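You operate a simulated robot arm through the tools that you are given. There is no shell and no other tool. Be economical: measure what you need, move in short steps, check, and stop when the job is done.

Carry out the task below with a simulated robot arm. There is one attempt and no reset: what you move stays moved.

Task
Cap the vial in the capping block and stand it in the long white rack.
Fine: grip it first; free the grip; well 3. Set down upright: what you pick out.

It is judged by the outcome, as a careful person would: the job done as asked, and still so three seconds after it is handed in. It fails if anything else is knocked over, pushed out of place, dropped, spilled or broken. A push-on lid holds only when it is set on centred and level and pressed home; a screw cap is set on level and turned clockwise until tight.

Robot
A 7-joint arm with a two-finger parallel gripper, fixed in place. Base frame: the origin is at the foot of the arm, x ahead of it, y to its left, z up; the work surface is at about z = 0. Lengths are in m, angles in degrees, forces in N, time in s.
With the tool pointing down near the work surface it reaches from about 0.24 to 0.62 m from the base axis. Its first joint turns from -66.0 to 66.0 degrees. Payload 2.6 kg.
The TCP is the grasp point between the finger pads, 0.03 m short of the fingertips. In the tool frame z runs along the fingers and y along their closing line. Largest opening 0.094 m; finger width 0.028, thickness 0.01; the body of the gripper, 0.05 by 0.096 m, starts 0.055 m behind the TCP.
Orientation is told as [roll, pitch, yaw] about the base's x, y, z axes, in that order, counted from this pose: with the fingers straight down and closing along the base's y, the tool's x points along the base's -x, its y along +y and its z along -z.

Tools
- The arm moves only by the tool step_arm. Its argument "motion" is one flat list of numbers, 7 for each row, row after row: the shift along the tool's x, y, z in m, then the turn, a rotation vector about the tool's x, y, z in degrees, then the closure, from 0 (fully open) to 1 (shut). In form: [x, y, z, ax, ay, az, grip, x, y, z, ax, ay, az, grip, ...]. A call has 1 to 20 rows; each row shifts and turns the commanded pose from where the row before left it, along the tool's axes as they then stand. A row lasts 0.2 s, in which the tool goes at most 0.05 m and 8.6 degrees; a call with a longer step from one row to the next is refused whole, and so is a gripper value outside its range. A pose out of reach is approached as far as the arm can. The call stops where the force on the tool passes 90 N (or 10 N more than at its start, if that is more) or the arm is blocked; 0.2 s more then pass. The fingers move at their own pace (about 0.072 m/s each) and stop on an object; they squeeze with about 25 N. The grip force told is the motor's: it shows also when the fingers shut on nothing. Time passes only in rows, and 0.2 s behind the last, so rows that do not move let the fingers close. The reply holds the time, the measured pose of the TCP, the force on the tool along the base axes, the opening and the grip force, in the units named above and with some noise, with the torque about the TCP (base axes, N m) and any sound that the robot's microphone picked up, and new pictures: "views" is both (left out), scene, wrist or none.
- Cameras (640 x 400 px; columns grow to the right, rows downward): "scene" is fixed at [0.0265, 0.4198, 0.5759]; the picture's right is [-0.82, -0.57, 0.00], its down [-0.24, 0.35, -0.91] and it looks along [0.52, -0.74, -0.42] (base axes); focal length 313 px, centre (320, 200). "wrist" rides on the gripper at [0.076, 0.014, -0.102] in the tool frame; the picture's right is [-0.18, 0.98, 0.00], its down [-0.75, -0.14, -0.64] and it looks along [-0.63, -0.12, 0.77] (tool axes); focal length 243 px, centre (320, 200). There is no depth. A picture from a camera that has moved, and an enlarged one, comes with that camera's place and axes in the base frame and with its lens. The place of the scene camera against the robot may be out by one fixed shift of up to 0.012 m in any direction.
- close_up(camera, box): a new picture of the part [left, top, right, bottom] of that camera's present view, enlarged. The clock stands still meanwhile.
- finish_job(): hands the job in; it is judged then, once.

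Work in short steps. Places have to be worked out from the pictures, the camera data and where the tool is seen: move nearer, look again, correct. Check each grasp and each placing, and mend what went wrong. You have 120 turns and 200 pictures in all, those below and enlarged ones among them. Open the gripper and draw the arm clear of the work before you hand the job in, unless the task says otherwise; then end with one line.

The tools are called as name(argument=value, ...) on one line, values as JSON. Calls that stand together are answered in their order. step_arm: Moves the arm, as the interface text tells. Its arguments: {"type":"object","properties":{"motion":{"type":"array"},"views":{"type":"string","enum":["both","scene","wrist","none"]}},"required":["motion"]} The other tools are called the same way: close_up (camera, box) takes an enlarged picture of a part of a camera's view; finish_job () hands the job in.

At the start:

```text
clock: 0.0
tcp_pos: [0.3306, -0.1465, 0.4011]
ee_rot: [0.0, 0.0, 0.0]
force: [-0.1, 1.2, -0.1]
wrist_torque: [0.0, 0.01, 0.0]
opening: 0.0938
grasp_force: 0.0
```

scene: 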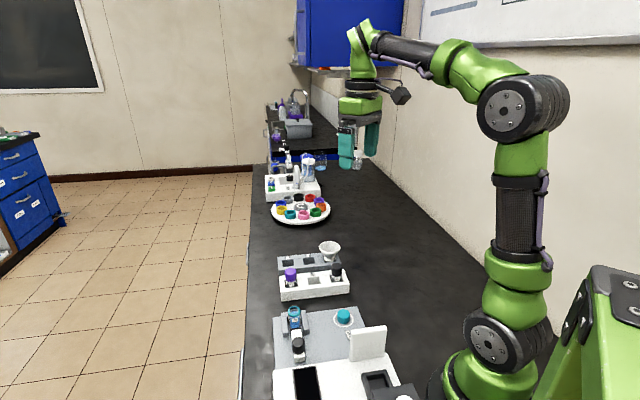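
wrist: 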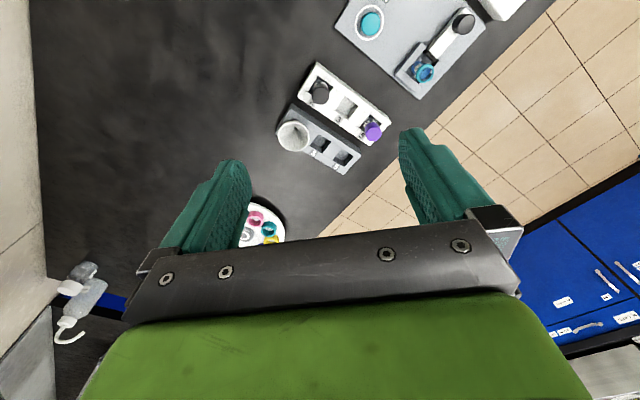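

The scene shows a grey block with a vial, a teal cap, and white/grey racks. I'll enlarge these areas first.

close_up(camera="scene", box=[240, 230, 420, 400])

close_up(camera="wrist", box=[260, 0, 540, 180])

close_up(camera="scene", box=[250, 140, 350, 230])

```text
2.35 times, centred on (330, 315) of scene
camera zoom: at [0.0265, 0.4198, 0.5759], right [-0.82, -0.57, 0.0], down [-0.24, 0.35, -0.91], along [0.52, -0.74, -0.42], focal length 736 px, centre (296, -71)
```

zoom: 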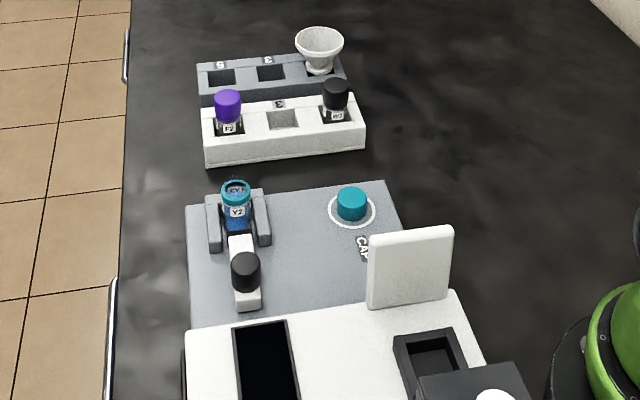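

```text
2.22 times, centred on (400, 90) of wrist
camera zoom: at [0.2539, -0.1326, 0.503], right [0.18, 0.98, 0.0], down [0.75, -0.14, 0.64], along [0.63, -0.12, -0.77], focal length 539 px, centre (142, 444)
```

zoom: 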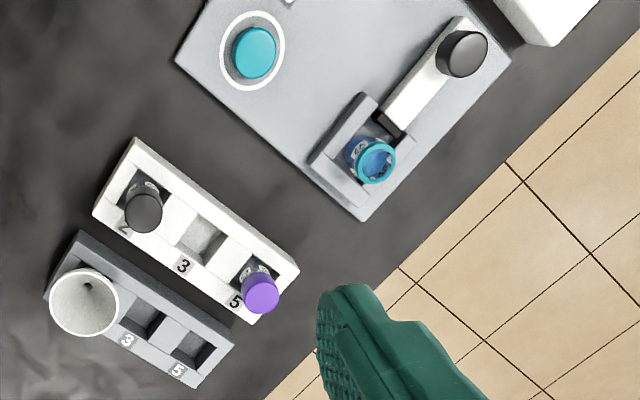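

```text
4.44 times, centred on (300, 185) of scene
camera zoom: at [0.0265, 0.4198, 0.5759], right [-0.82, -0.57, 0.0], down [-0.24, 0.35, -0.91], along [0.52, -0.74, -0.42], focal length 1389 px, centre (409, 267)
```

zoom: 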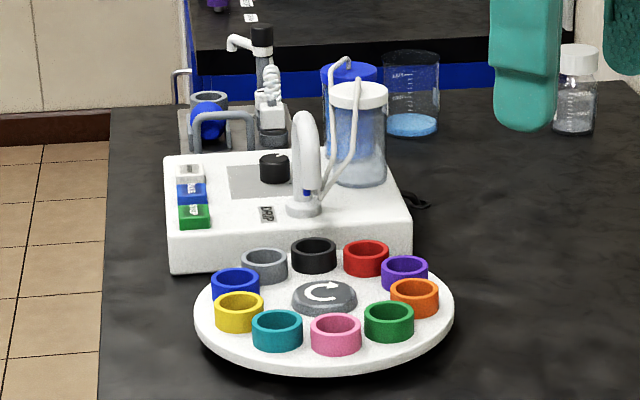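

The vial (Y2) sits near (0.385, 0.02), the teal cap near (0.30, -0.06) and the white rack's well 3 near (0.42, -0.11). I'll move closer to see how the clamp lever works and what sort of cap this is.

step_arm(motion=[0.01, 0.0295, 0.03, 0, 0, 0, 0, 0.01, 0.0295, 0.03, 0, 0, 0, 0, 0.01, 0.0295, 0.03, 0, 0, 0, 0, 0.01, 0.0295, 0.03, 0, 0, 0, 0, 0.01, 0.0295, 0.03, 0, 0, 0, 0, 0.01, 0.0295, 0.03, 0, 0, 0, 0], views="both")

close_up(camera="wrist", box=[160, 0, 480, 200])

```text
clock: 1.4
tcp_pos: [0.2707, 0.0337, 0.2205]
ee_rot: [0.0, 0.0, 0.0]
force: [-0.4, 0.1, -0.1]
wrist_torque: [-0.02, -0.02, -0.01]
opening: 0.0936
grasp_force: 0.0
camera wrist: at [0.1938, 0.0469, 0.3241], right [0.18, 0.98, 0.0], down [0.75, -0.14, 0.64], along [0.63, -0.12, -0.77], focal length 243 px, centre (320, 200)
```

scene: 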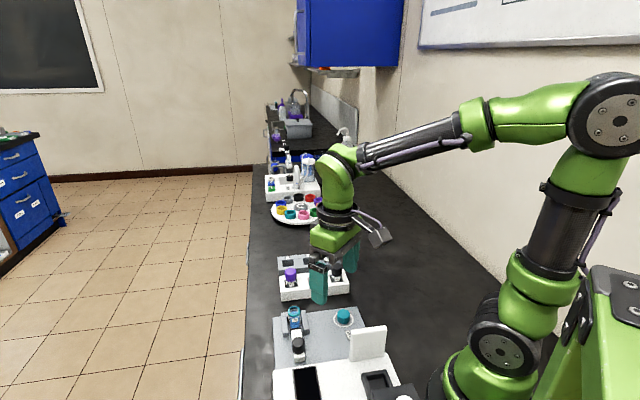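
wrist: 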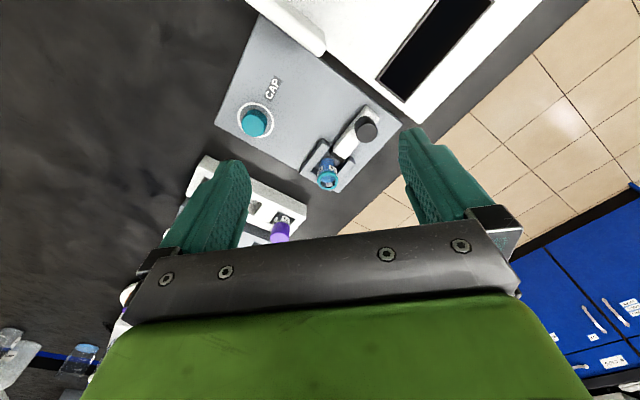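

```text
2.00 times, centred on (320, 100) of wrist
camera zoom: at [0.1938, 0.0469, 0.3241], right [0.18, 0.98, 0.0], down [0.75, -0.14, 0.64], along [0.63, -0.12, -0.77], focal length 485 px, centre (320, 400)
```

zoom: 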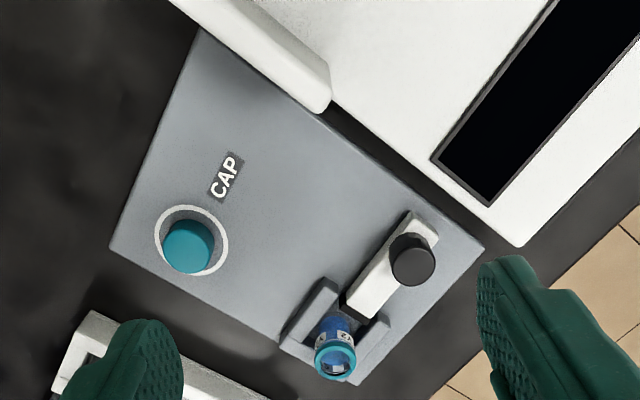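

The clamp looks like a sliding bar with a black knob that pushes a pad against the vial in a V-jaw. I'll zoom in on the detail.

close_up(camera="wrist", box=[290, 95, 400, 195])

close_up(camera="scene", box=[270, 295, 370, 370])

close_up(camera="wrist", box=[220, 70, 300, 150])

```text
4.00 times, centred on (345, 145) of wrist
camera zoom: at [0.1938, 0.0469, 0.3241], right [0.18, 0.98, 0.0], down [0.75, -0.14, 0.64], along [0.63, -0.12, -0.77], focal length 970 px, centre (220, 420)
```

zoom: 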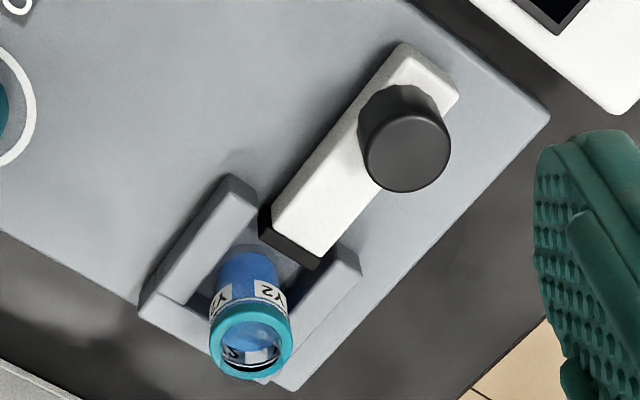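

```text
5.33 times, centred on (320, 332) of scene
camera zoom: at [0.0265, 0.4198, 0.5759], right [-0.82, -0.57, 0.0], down [-0.24, 0.35, -0.91], along [0.52, -0.74, -0.42], focal length 1667 px, centre (320, -507)
```

zoom: 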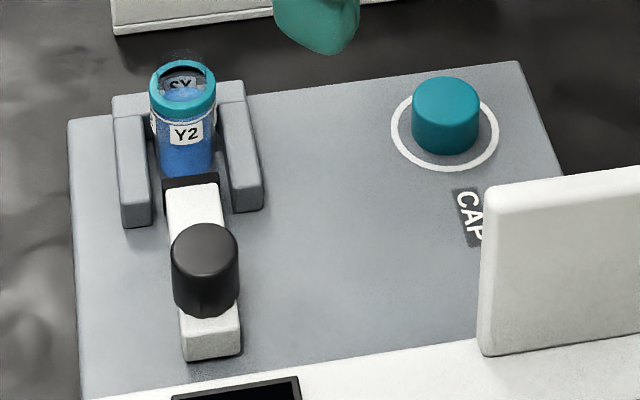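

```text
5.00 times, centred on (260, 110) of wrist
camera zoom: at [0.1938, 0.0469, 0.3241], right [0.18, 0.98, 0.0], down [0.75, -0.14, 0.64], along [0.63, -0.12, -0.77], focal length 1213 px, centre (620, 650)
```

zoom: 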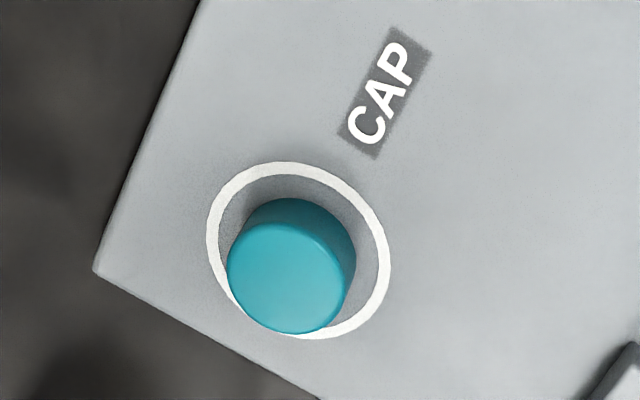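

The slider will close toward the vial. I'll zoom further on the vial neck to tell a screw thread from a push-on fit.

close_up(camera="scene", box=[282, 300, 312, 326])

close_up(camera="wrist", box=[312, 150, 350, 194])

```text
15.38 times, centred on (297, 313) of scene
camera zoom: at [0.0265, 0.4198, 0.5759], right [-0.82, -0.57, 0.0], down [-0.24, 0.35, -0.91], along [0.52, -0.74, -0.42], focal length 4809 px, centre (674, -1538)
```

zoom: 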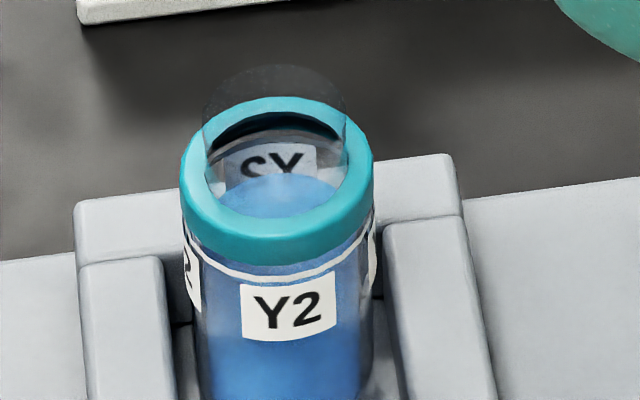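

```text
9.09 times, centred on (331, 172) of wrist
camera zoom: at [0.1938, 0.0469, 0.3241], right [0.18, 0.98, 0.0], down [0.75, -0.14, 0.64], along [0.63, -0.12, -0.77], focal length 2206 px, centre (220, 454)
```

zoom: 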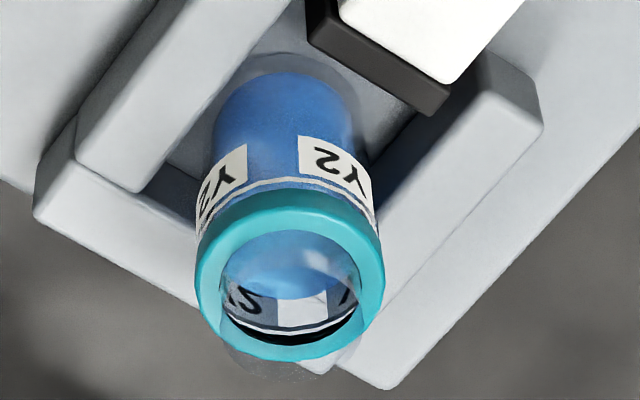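

The neck is smooth and clear above a teal shoulder ring, and the cap has a matching teal colour. I'll go above the clamp knob at about (0.327, 0.077), yawed 48° so the fingers close along the slide line, and look before going down.

step_arm(motion=[-0.019, 0.0147, 0.0233, 0, 0, 0, 0.3, -0.019, 0.0147, 0.0233, 0, 0, 0, 0.3, -0.019, 0.0147, 0.0233, 0, 0, 0, 0.3, 0, 0, 0, 0, 0, -8, 0.3, 0, 0, 0, 0, 0, -8, 0.3, 0, 0, 0, 0, 0, -8, 0.3, 0, 0, 0, 0, 0, -8, 0.3, 0, 0, 0, 0, 0, -8, 0.3, 0, 0, 0, 0, 0, -8, 0.3], views="both")

close_up(camera="wrist", box=[200, 0, 440, 200])

```text
clock: 3.4
tcp_pos: [0.3285, 0.0749, 0.1507]
ee_rot: [0.0, 0.0, 48.2]
force: [-0.9, -0.1, -0.3]
wrist_torque: [-0.01, 0.01, 0.01]
opening: 0.066
grasp_force: 0.1
camera wrist: at [0.2657, 0.0268, 0.2533], right [-0.61, 0.79, 0.0], down [0.61, 0.47, 0.64], along [0.51, 0.39, -0.77], focal length 243 px, centre (320, 200)
```

scene: 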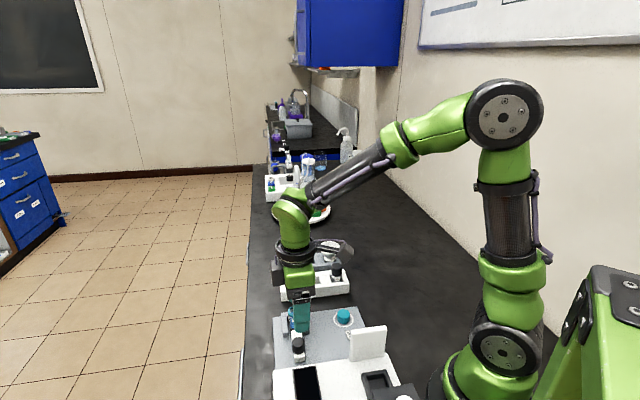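
wrist: 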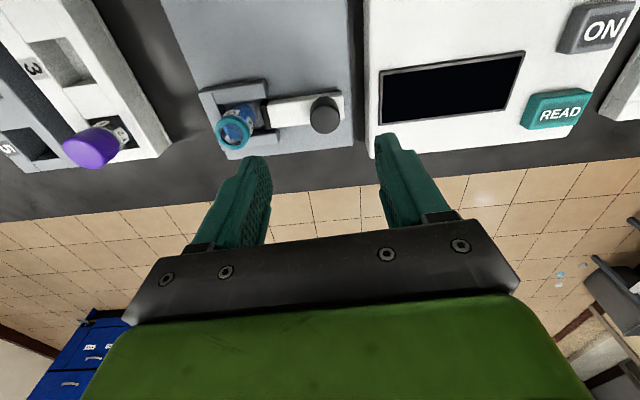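

```text
2.00 times, centred on (320, 100) of wrist
camera zoom: at [0.2657, 0.0268, 0.2533], right [-0.61, 0.79, 0.0], down [0.61, 0.47, 0.64], along [0.51, 0.39, -0.77], focal length 485 px, centre (320, 400)
```

zoom: 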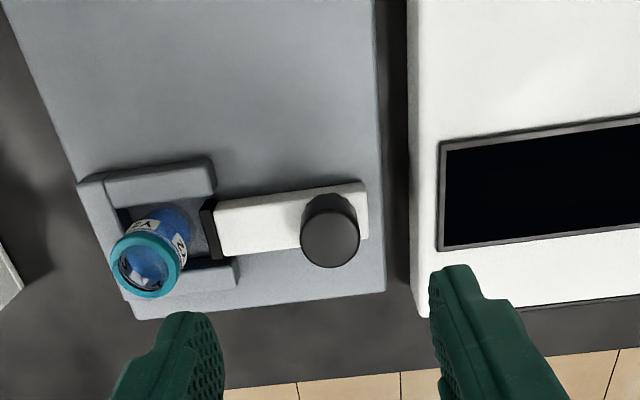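

The knob top is at about (0.329, 0.080), and the slide runs along -45°. I'll narrow the fingers to about 44 mm so they clear the white instrument, then correct the position and go partly down.

step_arm(motion=[-0.0035, 0.0028, 0, 0, 0, 3, 0.53, 0, 0, 0.03, 0, 0, 0, 0.53, 0, 0, 0.03, 0, 0, 0, 0.53, 0, 0, 0.01, 0, 0, 0, 0.53, 0, 0, 0, 0, 0, 0, 0.53], views="both")

close_up(camera="scene", box=[260, 290, 360, 370])

close_up(camera="wrist", box=[200, 50, 440, 250])

```text
clock: 4.6
tcp_pos: [0.3271, 0.0791, 0.0802]
ee_rot: [0.0, 0.1, 44.9]
force: [0.7, -0.4, -0.1]
wrist_torque: [-0.01, 0.0, 0.04]
opening: 0.0444
grasp_force: 0.0
camera wrist: at [0.2636, 0.0351, 0.1821], right [-0.57, 0.82, 0.0], down [0.63, 0.43, 0.64], along [0.53, 0.36, -0.77], focal length 243 px, centre (320, 200)
```

scene: 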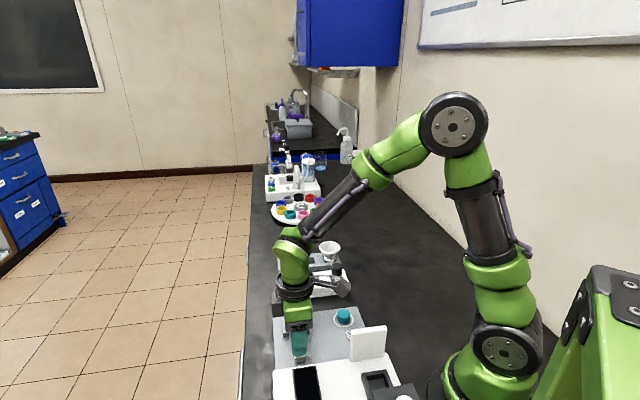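
wrist: 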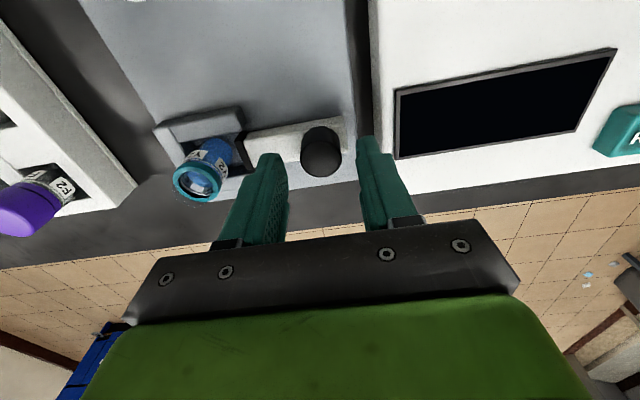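

```text
5.00 times, centred on (310, 330) of scene
camera zoom: at [0.0265, 0.4198, 0.5759], right [-0.82, -0.57, 0.0], down [-0.24, 0.35, -0.91], along [0.52, -0.74, -0.42], focal length 1563 px, centre (370, -450)
```

zoom: 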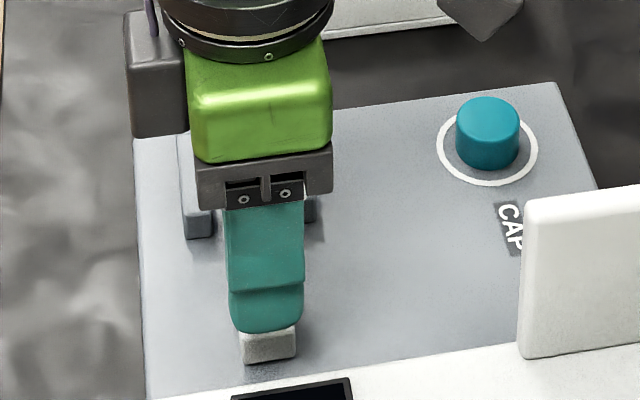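

```text
2.00 times, centred on (320, 150) of wrist
camera zoom: at [0.2636, 0.0351, 0.1821], right [-0.57, 0.82, 0.0], down [0.63, 0.43, 0.64], along [0.53, 0.36, -0.77], focal length 485 px, centre (320, 300)
```

zoom: 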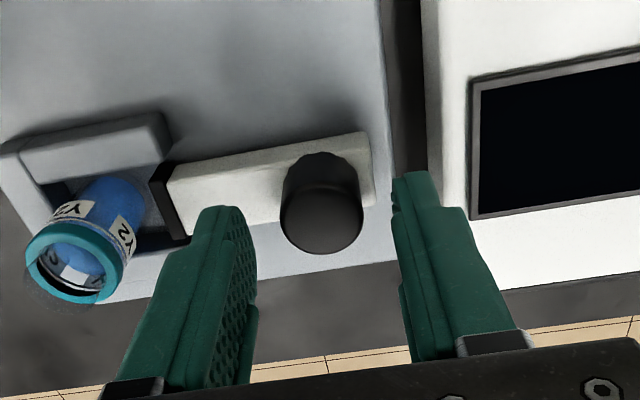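

The fingers straddle the knob and are well centred. I'll lower to about z = 0.061 with a 2 mm correction and look at the fingertip height.

step_arm(motion=[-0.002, 0, 0.009, 0, 0, 0, 0.53, 0, 0, 0.009, 0, 0, 0, 0.53, 0, 0, 0, 0, 0, 0, 0.53], views="none")

close_up(camera="wrist", box=[200, 50, 440, 250])

close_up(camera="scene", box=[260, 290, 360, 370])

```text
clock: 5.4
tcp_pos: [0.3288, 0.0813, 0.0615]
ee_rot: [0.0, 0.0, 45.0]
force: [-0.1, -0.8, -0.4]
wrist_torque: [0.0, 0.0, 0.01]
opening: 0.0442
grasp_force: 0.1
```

```text
2.00 times, centred on (320, 150) of wrist
camera zoom: at [0.2651, 0.0367, 0.1639], right [-0.57, 0.82, 0.0], down [0.63, 0.43, 0.64], along [0.53, 0.36, -0.77], focal length 485 px, centre (320, 300)
```

zoom: 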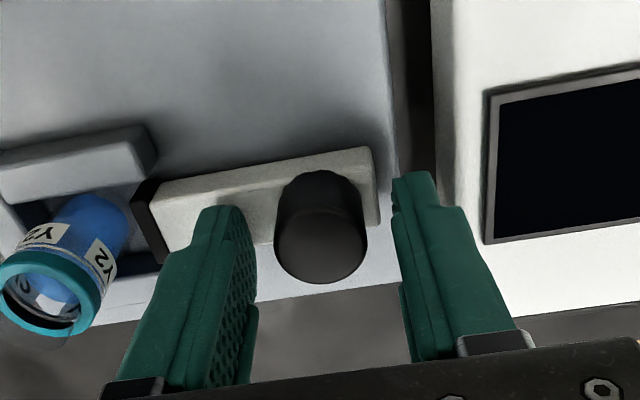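

```text
5.00 times, centred on (310, 330) of scene
camera zoom: at [0.0265, 0.4198, 0.5759], right [-0.82, -0.57, 0.0], down [-0.24, 0.35, -0.91], along [0.52, -0.74, -0.42], focal length 1563 px, centre (370, -450)
```

zoom: 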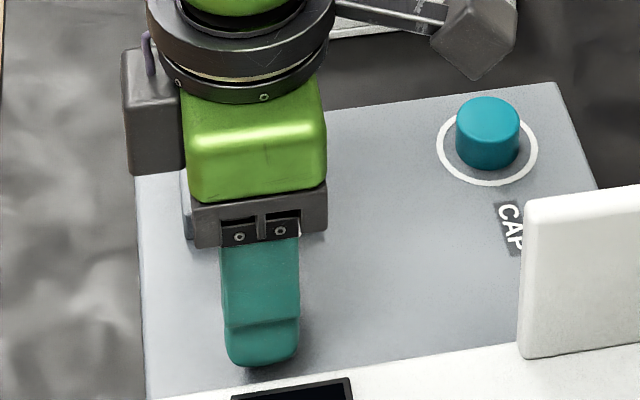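

The fingertips are alongside the knob and clear of the bar. Closing on the knob.

step_arm(motion=[0, 0, 0, 0, 0, 0, 1, 0, 0, 0, 0, 0, 0, 1, 0, 0, 0, 0, 0, 0, 1], views="none")

close_up(camera="wrist", box=[200, 50, 440, 250])

```text
clock: 6.2
tcp_pos: [0.3295, 0.0804, 0.0617]
ee_rot: [0.0, 0.1, 45.1]
force: [-1.2, 0.7, -2.6]
wrist_torque: [-0.33, -0.34, -0.02]
opening: 0.0247
grasp_force: 44.7
```

```text
2.00 times, centred on (320, 150) of wrist
camera zoom: at [0.2651, 0.0367, 0.1639], right [-0.57, 0.82, 0.0], down [0.63, 0.43, 0.64], along [0.53, 0.36, -0.77], focal length 485 px, centre (320, 300)
```

zoom: 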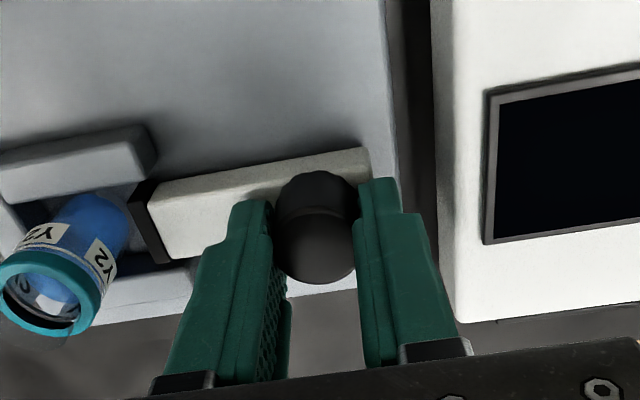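

The knob is held at 24.7 mm. I'll slide it toward the vial along tool -y in small steps, watching the force.

step_arm(motion=[0, -0.002, 0, 0, 0, 0, 1, 0, -0.002, 0, 0, 0, 0, 1, 0, -0.002, 0, 0, 0, 0, 1], views="none")

close_up(camera="wrist", box=[180, 50, 340, 200])

```text
clock: 7.0
tcp_pos: [0.3345, 0.0774, 0.0623]
ee_rot: [0.0, -0.1, 45.2]
force: [19.1, 11.0, -45.0]
wrist_torque: [0.82, -0.17, 0.1]
opening: 0.0246
grasp_force: 45.1
```

```text
2.67 times, centred on (260, 125) of wrist
camera zoom: at [0.2696, 0.0318, 0.1639], right [-0.57, 0.82, 0.0], down [0.63, 0.43, 0.64], along [0.53, 0.37, -0.77], focal length 647 px, centre (480, 400)
```

zoom: 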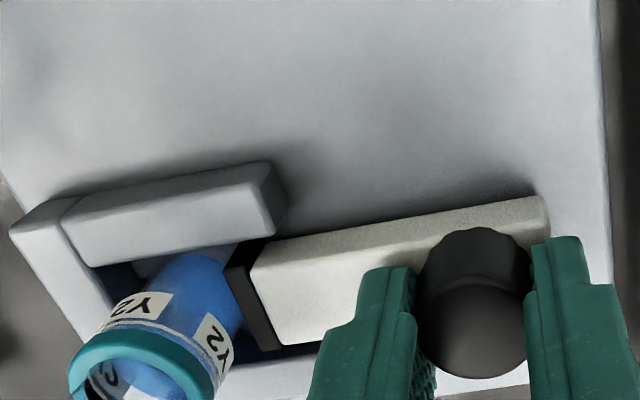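

There's an odd load now, with -45 N in z, and the pad seems about at the vial. I'll hold still for a moment and re-read.

step_arm(motion=[0, 0, 0, 0, 0, 0, 1, 0, 0, 0, 0, 0, 0, 1], views="scene")

close_up(camera="wrist", box=[190, 90, 270, 170])

close_up(camera="scene", box=[260, 290, 360, 370])

```text
clock: 7.6
tcp_pos: [0.3336, 0.0777, 0.0613]
ee_rot: [-0.1, -0.1, 45.2]
force: [21.5, 15.2, -49.6]
wrist_torque: [0.86, -0.14, 0.11]
opening: 0.0247
grasp_force: 45.0
```

scene: 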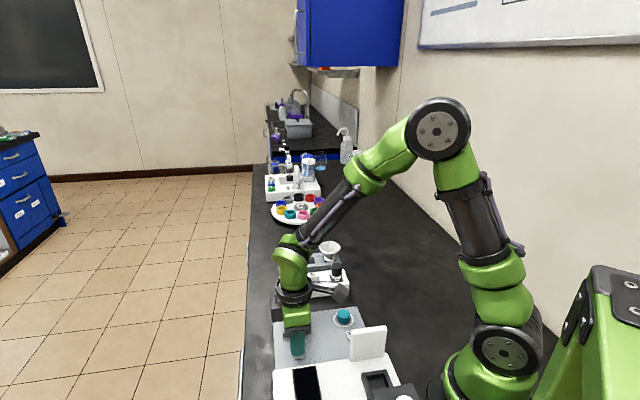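

```text
5.00 times, centred on (230, 130) of wrist
camera zoom: at [0.2693, 0.032, 0.164], right [-0.57, 0.82, 0.0], down [0.63, 0.43, 0.64], along [0.53, 0.37, -0.77], focal length 1213 px, centre (770, 550)
```

zoom: 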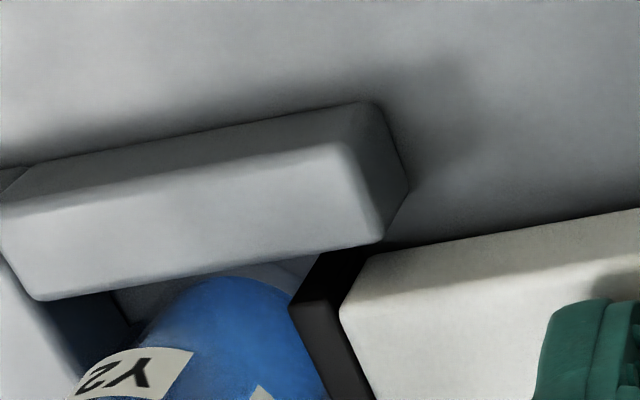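

```text
5.00 times, centred on (310, 330) of scene
camera zoom: at [0.0267, 0.4199, 0.5759], right [-0.82, -0.57, 0.0], down [-0.24, 0.35, -0.91], along [0.52, -0.74, -0.42], focal length 1563 px, centre (370, -450)
```

zoom: 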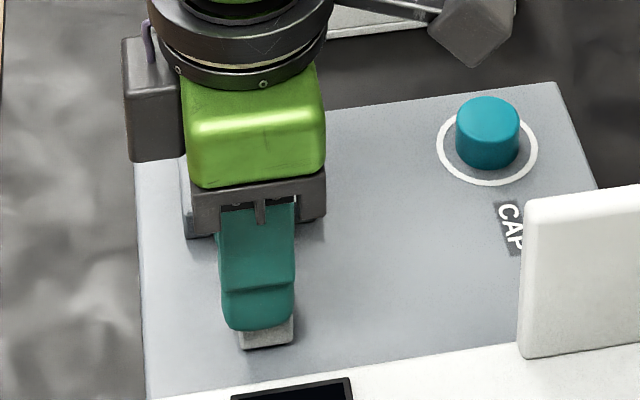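

The load is mostly sideways and vertical constraint, with only about 4 N along the slide. I'll loosen the fingers to shed it, then push with the rear finger alone.

step_arm(motion=[0, 0, 0, 0, 0, 0, 0.66, 0, 0, 0, 0, 0, 0, 0.66, 0, 0, 0, 0, 0, 0, 0.66], views="none")

close_up(camera="wrist", box=[180, 50, 380, 200])

```text
clock: 8.4
tcp_pos: [0.333, 0.0769, 0.0628]
ee_rot: [0.0, 0.0, 45.0]
force: [0.8, -3.5, 1.7]
wrist_torque: [-0.12, -0.06, -0.01]
opening: 0.0339
grasp_force: 1.9
```

```text
2.67 times, centred on (280, 125) of wrist
camera zoom: at [0.269, 0.0313, 0.1653], right [-0.56, 0.83, 0.0], down [0.63, 0.43, 0.64], along [0.53, 0.36, -0.77], focal length 647 px, centre (427, 400)
```

zoom: 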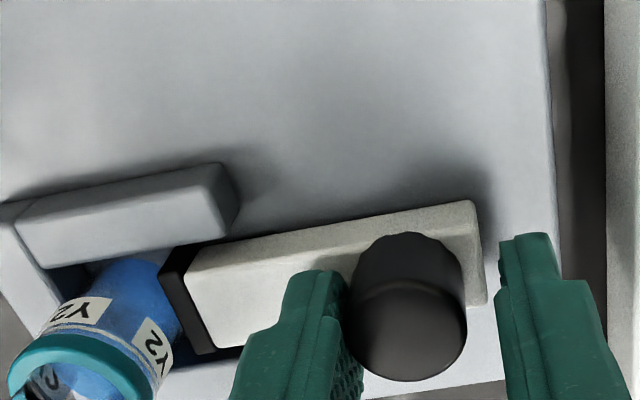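

After loosening, the knob rests against the front finger, so the slider may have moved forward a little. Now I'll advance so the rear finger pushes the knob.

step_arm(motion=[0, -0.003, 0, 0, 0, 0, 0.66, 0, -0.003, 0, 0, 0, 0, 0.66, 0, -0.002, 0, 0, 0, 0, 0.66], views="none")

close_up(camera="wrist", box=[180, 50, 380, 200])

```text
clock: 9.2
tcp_pos: [0.339, 0.0702, 0.0616]
ee_rot: [0.0, 0.0, 45.1]
force: [-0.6, -1.0, 0.2]
wrist_torque: [0.01, 0.01, -0.01]
opening: 0.0321
grasp_force: 0.1
```

```text
2.67 times, centred on (280, 125) of wrist
camera zoom: at [0.2747, 0.0264, 0.1653], right [-0.57, 0.82, 0.0], down [0.63, 0.43, 0.64], along [0.53, 0.36, -0.77], focal length 647 px, centre (427, 400)
```

zoom: 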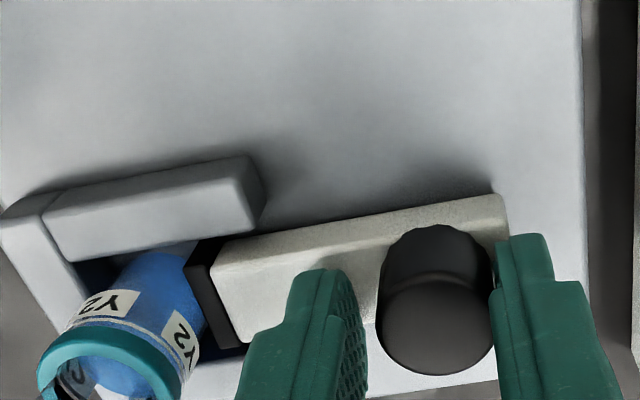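

The rear finger is just about at the knob. Pushing in 1 mm steps.

step_arm(motion=[0, -0.001, 0, 0, 0, 0, 0.66, 0, -0.001, 0, 0, 0, 0, 0.66, 0, -0.001, 0, 0, 0, 0, 0.66], views="none")

close_up(camera="wrist", box=[180, 50, 380, 200])

```text
clock: 10.0
tcp_pos: [0.3402, 0.0682, 0.0617]
ee_rot: [0.1, 0.0, 45.1]
force: [-2.0, 4.7, -0.8]
wrist_torque: [0.0, 0.03, -0.05]
opening: 0.0351
grasp_force: 2.8
```

```text
2.67 times, centred on (280, 125) of wrist
camera zoom: at [0.2763, 0.0247, 0.165], right [-0.57, 0.82, 0.0], down [0.63, 0.43, 0.64], along [0.53, 0.36, -0.77], focal length 647 px, centre (427, 400)
```

zoom: 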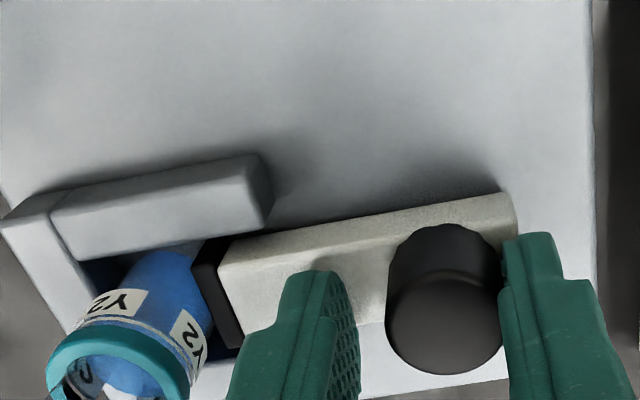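

Resistance is about 5 N and the finger gives slightly. I'll push a little more to see whether the slider moves or is already against the vial.

step_arm(motion=[0, -0.001, 0, 0, 0, 0, 0.66, 0, -0.001, 0, 0, 0, 0, 0.66, 0, -0.001, 0, 0, 0, 0, 0.66, 0, -0.001, 0, 0, 0, 0, 0.66], views="none")

close_up(camera="wrist", box=[180, 50, 380, 200])

```text
clock: 11.0
tcp_pos: [0.3439, 0.0667, 0.0627]
ee_rot: [0.0, 0.1, 45.0]
force: [-13.9, 12.1, 5.0]
wrist_torque: [0.41, 0.39, 0.01]
opening: 0.0413
grasp_force: 7.8
```

```text
2.67 times, centred on (280, 125) of wrist
camera zoom: at [0.2792, 0.022, 0.1652], right [-0.57, 0.82, 0.0], down [0.63, 0.43, 0.64], along [0.53, 0.36, -0.77], focal length 647 px, centre (427, 400)
```

zoom: 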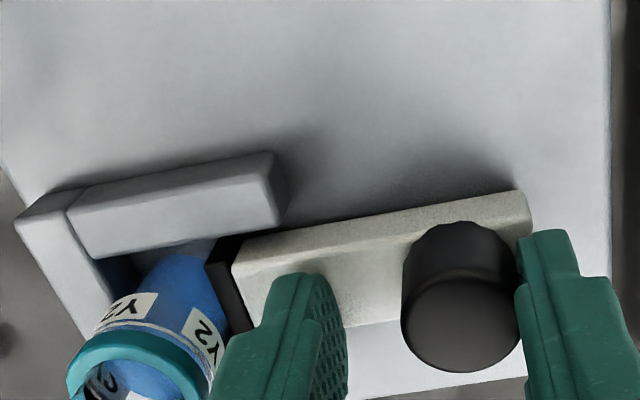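

The slider no longer moves at about 18 N, so the pad is pressed on the vial and it's clamped. I'll back off, rise clear and look at it.

step_arm(motion=[0, 0.003, 0, 0, 0, 0, 0.6, 0, 0.003, 0, 0, 0, 0, 0.6, 0, 0, -0.02, 0, 0, 0, 0.53, 0, 0, -0.04, 0, 0, 0, 0.53, 0, 0, -0.04, 0, 0, 0, 0.53, 0, 0, 0, 0, 0, 0, 0.53], views="wrist")

close_up(camera="wrist", box=[180, 20, 380, 170])

close_up(camera="scene", box=[260, 290, 360, 370])

```text
clock: 12.4
tcp_pos: [0.3365, 0.0698, 0.163]
ee_rot: [0.0, 0.0, 45.1]
force: [-0.4, 0.2, 0.4]
wrist_torque: [0.03, 0.0, 0.0]
opening: 0.0441
grasp_force: 0.2
camera wrist: at [0.2733, 0.0246, 0.2659], right [-0.57, 0.82, 0.0], down [0.63, 0.43, 0.64], along [0.53, 0.36, -0.77], focal length 243 px, centre (320, 200)
```

wrist: 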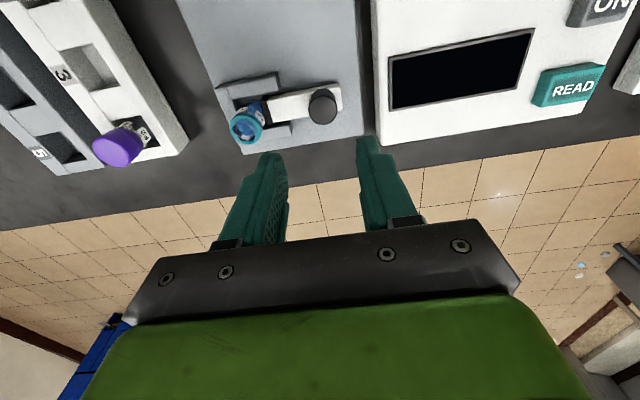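

```text
2.67 times, centred on (280, 95) of wrist
camera zoom: at [0.2733, 0.0246, 0.2659], right [-0.57, 0.82, 0.0], down [0.63, 0.43, 0.64], along [0.53, 0.36, -0.77], focal length 647 px, centre (427, 480)
```

zoom: 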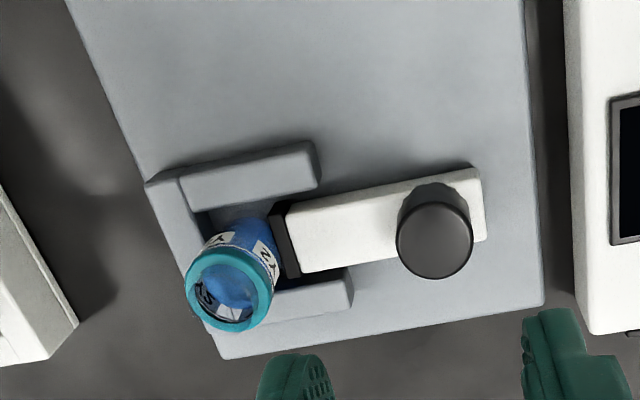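

```text
5.00 times, centred on (310, 330) of scene
camera zoom: at [0.0265, 0.4198, 0.5759], right [-0.82, -0.57, 0.0], down [-0.24, 0.35, -0.91], along [0.52, -0.74, -0.42], focal length 1563 px, centre (370, -450)
```

zoom: 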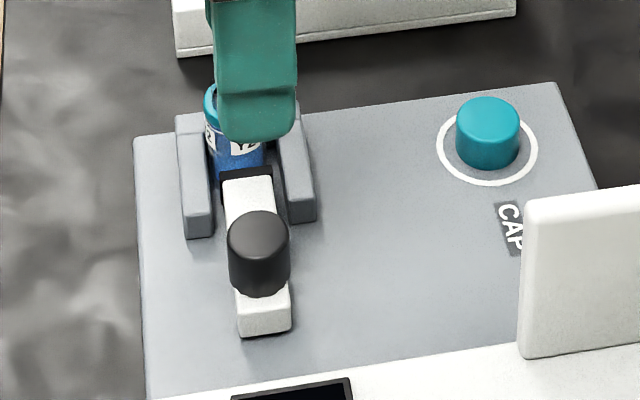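

The clamp looks closed on the vial. I'll take another view at a different yaw and position to fix the vial's post-clamp place and check that it's upright.

step_arm(motion=[0, 0, -0.03, 0, 0, 8, 0.53, 0.02, 0, -0.01, 0, 0, 8, 0.53, 0.03, 0, 0, 0, 0, 8, 0.53, 0.03, -0.02, 0, 0, 0, 8, 0.53, 0.02, -0.03, 0, 0, 0, 8, 0.53, 0, 0, 0, 0, 0, 5.1, 0.53, 0, 0, 0, 0, 0, 0, 0.3], views="wrist")

close_up(camera="wrist", box=[220, 60, 420, 200])

close_up(camera="scene", box=[270, 295, 320, 335])

```text
clock: 14.0
tcp_pos: [0.2634, -0.0194, 0.2025]
ee_rot: [0.0, 0.0, -0.2]
force: [0.0, 0.1, 0.3]
wrist_torque: [-0.01, -0.01, 0.0]
opening: 0.0656
grasp_force: 0.2
camera wrist: at [0.1867, -0.0061, 0.3052], right [0.19, 0.98, 0.0], down [0.75, -0.14, 0.64], along [0.63, -0.12, -0.77], focal length 243 px, centre (320, 200)
```

wrist: 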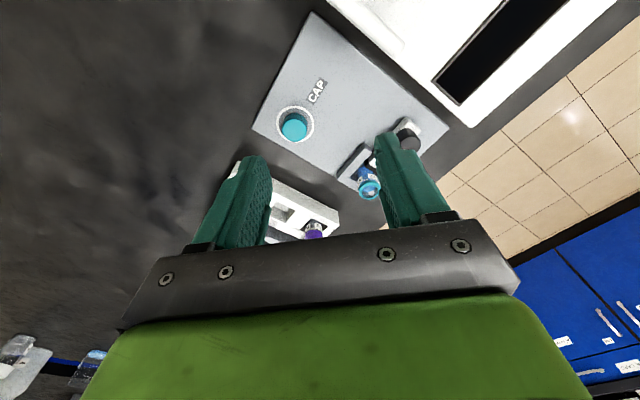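

```text
2.86 times, centred on (320, 130) of wrist
camera zoom: at [0.1867, -0.0061, 0.3052], right [0.19, 0.98, 0.0], down [0.75, -0.14, 0.64], along [0.63, -0.12, -0.77], focal length 693 px, centre (320, 400)
```

zoom: 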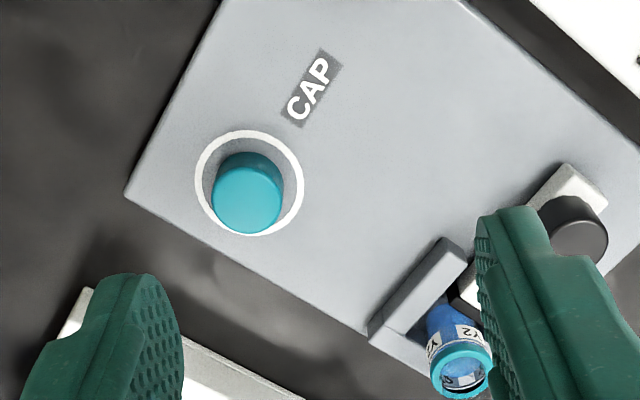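

```text
10.00 times, centred on (295, 315) of scene
camera zoom: at [0.0265, 0.4198, 0.5759], right [-0.82, -0.57, 0.0], down [-0.24, 0.35, -0.91], along [0.52, -0.74, -0.42], focal length 3126 px, centre (570, -950)
```

zoom: 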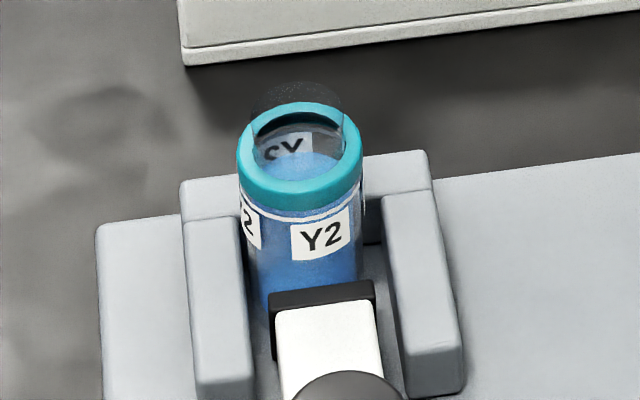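

The vial is upright, now at about (0.390, 0.0215). The cap measures (0.299, -0.058) with its top at z ≈ 0.029 and a diameter of about 30 mm. I'll go above the cap with 45° yaw.

step_arm(motion=[-0.012, -0.013, 0.034, 0, 0, 0, 0.35, -0.012, -0.013, 0.034, 0, 0, 0, 0.35, -0.012, -0.013, 0.034, 0, 0, 0, 0.35, 0, 0, 0, 0, 0, -8, 0.35, 0, 0, 0, 0, 0, -8, 0.35, 0, 0, 0, 0, 0, -8, 0.35, 0, 0, 0, 0, 0, -8, 0.35, 0, 0, 0, 0, 0, -8, 0.35, 0, 0, 0, 0, 0, -5, 0.35, 0, 0, 0, 0, 0, 0, 0.35], views="both")

close_up(camera="wrist", box=[220, 40, 420, 180])

```text
clock: 16.2
tcp_pos: [0.3002, -0.0593, 0.1002]
ee_rot: [0.0, 0.0, 45.0]
force: [0.5, 0.8, 0.6]
wrist_torque: [-0.01, 0.0, -0.01]
opening: 0.061
grasp_force: 0.0
camera wrist: at [0.2357, -0.1031, 0.2027], right [-0.57, 0.82, 0.0], down [0.63, 0.43, 0.64], along [0.53, 0.36, -0.77], focal length 243 px, centre (320, 200)
```

scene: 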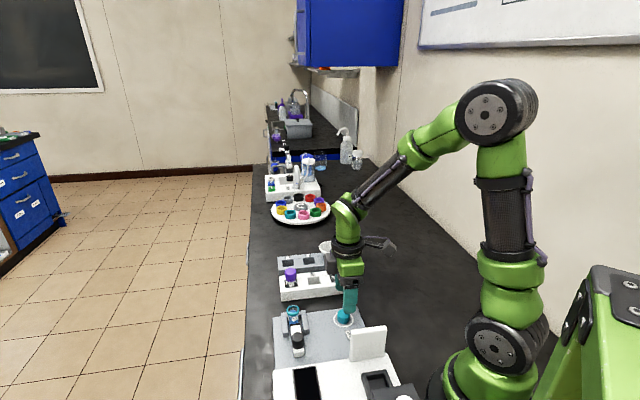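
wrist: 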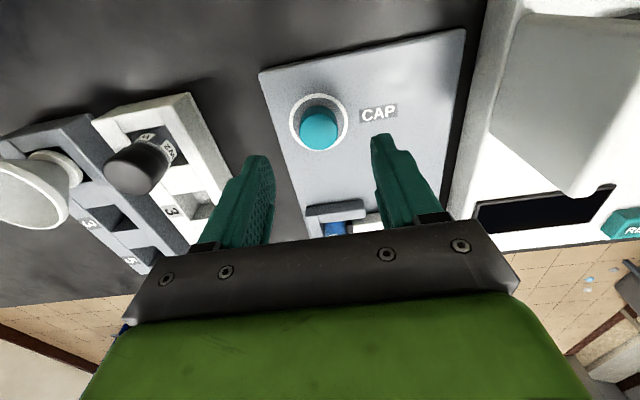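

```text
2.86 times, centred on (320, 110) of wrist
camera zoom: at [0.2357, -0.1031, 0.2027], right [-0.57, 0.82, 0.0], down [0.63, 0.43, 0.64], along [0.53, 0.36, -0.77], focal length 693 px, centre (320, 457)
```

zoom: 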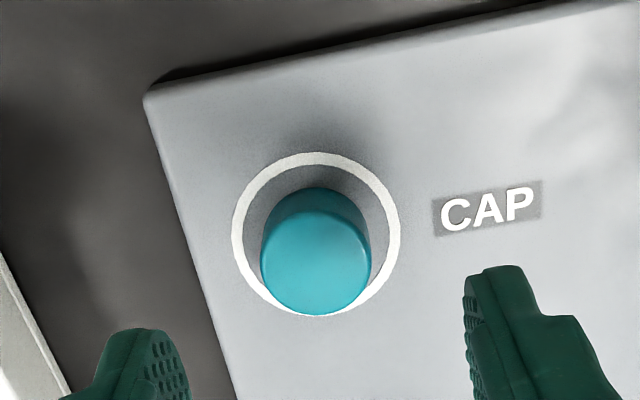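

The cap is within 1.5 mm of the TCP axis. Its top is at about 0.029 and its base at about 0.013. I'll descend to z = 0.049 and close.

step_arm(motion=[0, -0.0014, 0.025, 0, 0, 0, 0.45, 0, 0, 0.02, 0, 0, 0, 0.45, 0, 0, 0.006, 0, 0, 0, 0.45, 0, 0, 0, 0, 0, 0, 0.45], views="none")

close_up(camera="wrist", box=[220, 60, 420, 200])

close_up(camera="scene", box=[300, 290, 380, 350])

```text
clock: 17.2
tcp_pos: [0.3019, -0.058, 0.0494]
ee_rot: [-0.1, 0.0, 45.0]
force: [-0.3, -0.2, 0.2]
wrist_torque: [-0.03, 0.02, 0.01]
opening: 0.0515
grasp_force: 0.0
```

```text
2.86 times, centred on (320, 130) of wrist
camera zoom: at [0.2373, -0.1036, 0.1527], right [-0.56, 0.83, 0.0], down [0.63, 0.43, 0.64], along [0.53, 0.36, -0.77], focal length 693 px, centre (320, 400)
```

zoom: 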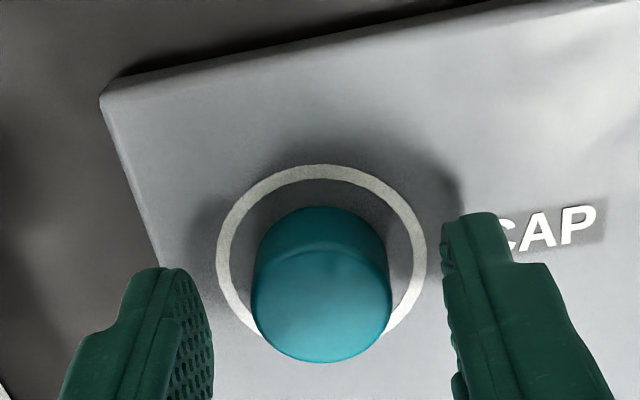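

```text
6.67 times, centred on (340, 320) of scene
camera zoom: at [0.0265, 0.4198, 0.5759], right [-0.82, -0.57, 0.0], down [-0.24, 0.35, -0.91], along [0.52, -0.74, -0.42], focal length 2084 px, centre (187, -600)
```

zoom: 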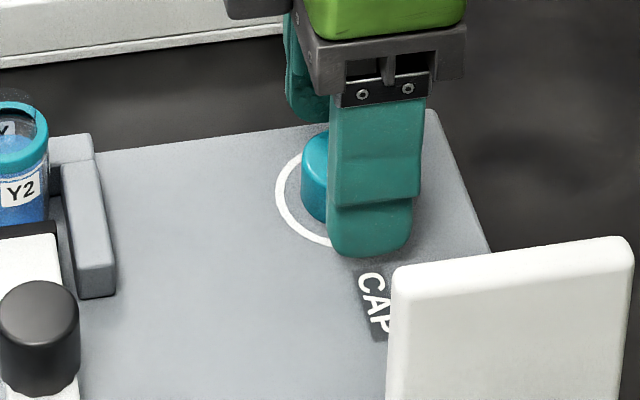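

Everything is centred; closing on the cap.

step_arm(motion=[0, 0, 0, 0, 0, 0, 1, 0, 0, 0, 0, 0, 0, 1, 0, 0, 0, 0, 0, 0, 1, 0, 0, 0, 0, 0, 0, 1], views="none")

close_up(camera="wrist", box=[220, 60, 420, 200])

```text
clock: 18.2
tcp_pos: [0.3016, -0.0591, 0.0488]
ee_rot: [0.0, 0.0, 44.9]
force: [-0.6, -0.8, -0.1]
wrist_torque: [-0.01, 0.0, -0.01]
opening: 0.0286
grasp_force: 25.3
```

```text
2.86 times, centred on (320, 130) of wrist
camera zoom: at [0.2373, -0.1037, 0.1529], right [-0.56, 0.83, 0.0], down [0.63, 0.43, 0.64], along [0.53, 0.36, -0.77], focal length 693 px, centre (320, 400)
```

zoom: 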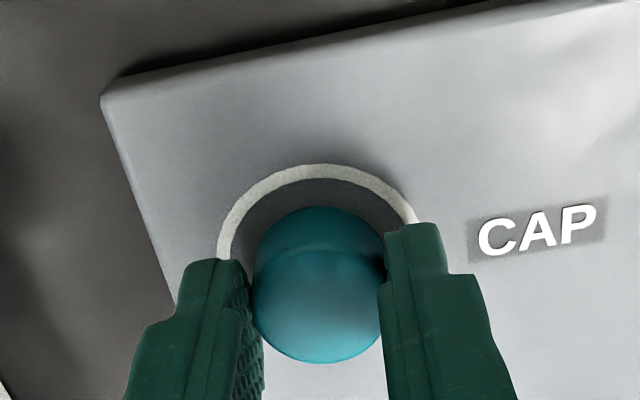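

The cap is gripped at 28.6 mm. I'll lift straight up and carry it to above the vial.

step_arm(motion=[0, 0, -0.01, 0, 0, 0, 1, 0, 0, -0.03, 0, 0, 0, 1, 0, 0, -0.03, 0, 0, 0, 1, -0.03, -0.0014, 0, 0, 0, 0, 1, -0.03, -0.0014, 0, 0, 0, 0, 1, -0.03, -0.0014, 0, 0, 0, 0, 1, -0.0294, -0.0014, 0, 0, 0, 0, 1, 0, 0, 0, 0, 0, 0, 1], views="both")

close_up(camera="wrist", box=[240, 80, 400, 200])

close_up(camera="scene", box=[260, 270, 340, 330])

```text
clock: 20.0
tcp_pos: [0.3899, 0.0198, 0.1182]
ee_rot: [0.1, -0.1, 44.9]
force: [0.4, -0.4, 0.8]
wrist_torque: [0.01, 0.0, 0.01]
opening: 0.0288
grasp_force: 25.7
camera wrist: at [0.326, -0.0235, 0.2209], right [-0.56, 0.83, 0.0], down [0.63, 0.43, 0.64], along [0.53, 0.36, -0.77], focal length 243 px, centre (320, 200)
```

scene: 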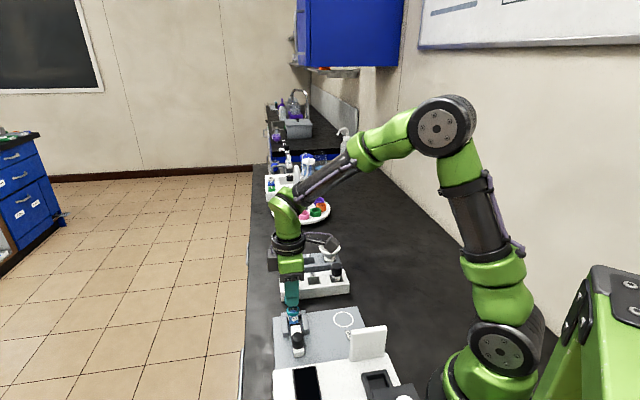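
wrist: 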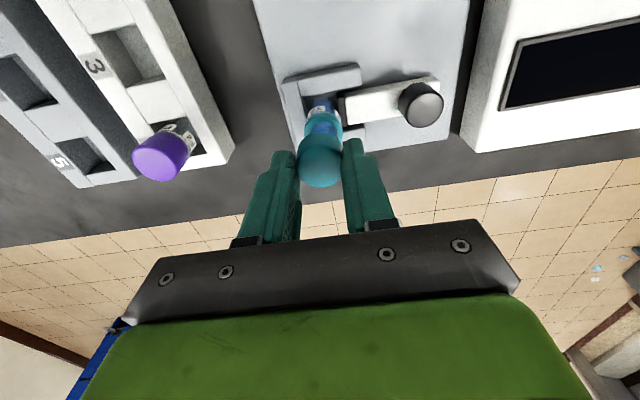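

```text
3.33 times, centred on (320, 140) of wrist
camera zoom: at [0.326, -0.0235, 0.2209], right [-0.56, 0.83, 0.0], down [0.63, 0.43, 0.64], along [0.53, 0.36, -0.77], focal length 809 px, centre (320, 400)
```

zoom: 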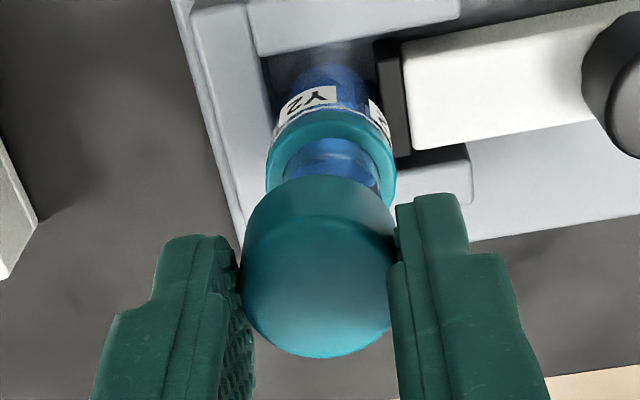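

```text
6.67 times, centred on (300, 300) of scene
camera zoom: at [0.0265, 0.4198, 0.5759], right [-0.82, -0.57, 0.0], down [-0.24, 0.35, -0.91], along [0.52, -0.74, -0.42], focal length 2084 px, centre (453, -467)
```

zoom: 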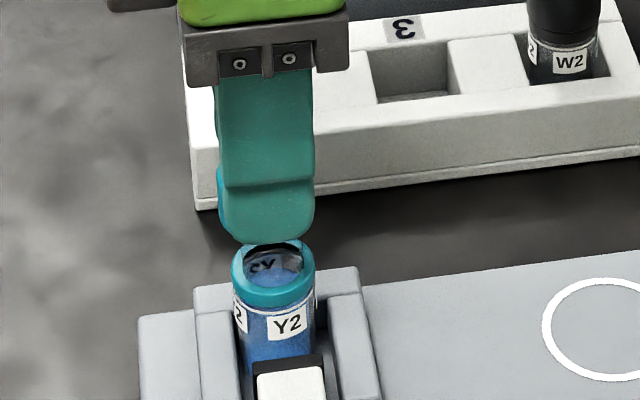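

The wrist view suggests the vial is about 2 mm off along tool y, but the scene estimate disagrees along tool x. I'll zoom in to settle it.

close_up(camera="wrist", box=[290, 85, 350, 145])

close_up(camera="scene", box=[270, 285, 320, 325])

```text
6.67 times, centred on (320, 115) of wrist
camera zoom: at [0.326, -0.0235, 0.2209], right [-0.56, 0.83, 0.0], down [0.63, 0.43, 0.64], along [0.53, 0.36, -0.77], focal length 1618 px, centre (320, 767)
```

zoom: 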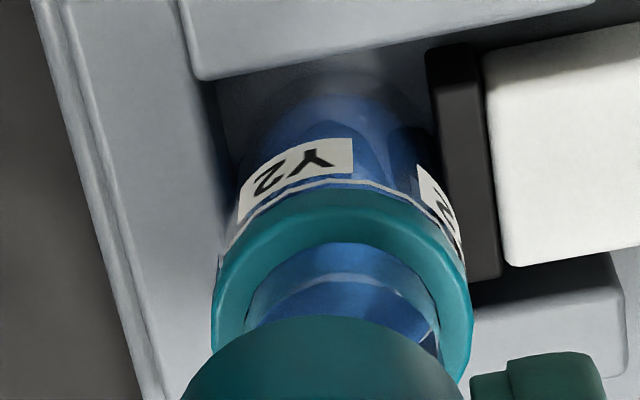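

```text
10.00 times, centred on (295, 305) of scene
camera zoom: at [0.0265, 0.4198, 0.5759], right [-0.82, -0.57, 0.0], down [-0.24, 0.35, -0.91], along [0.52, -0.74, -0.42], focal length 3126 px, centre (570, -850)
```

zoom: 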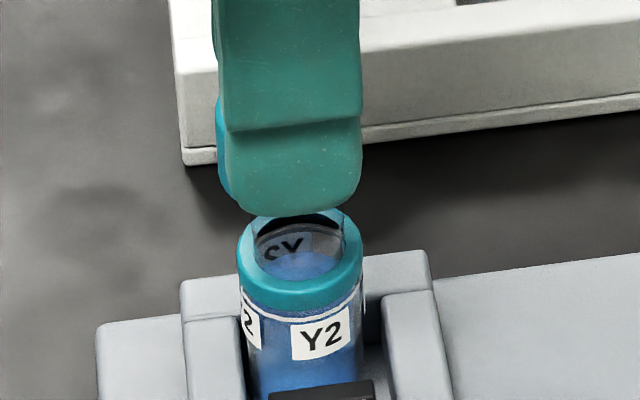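

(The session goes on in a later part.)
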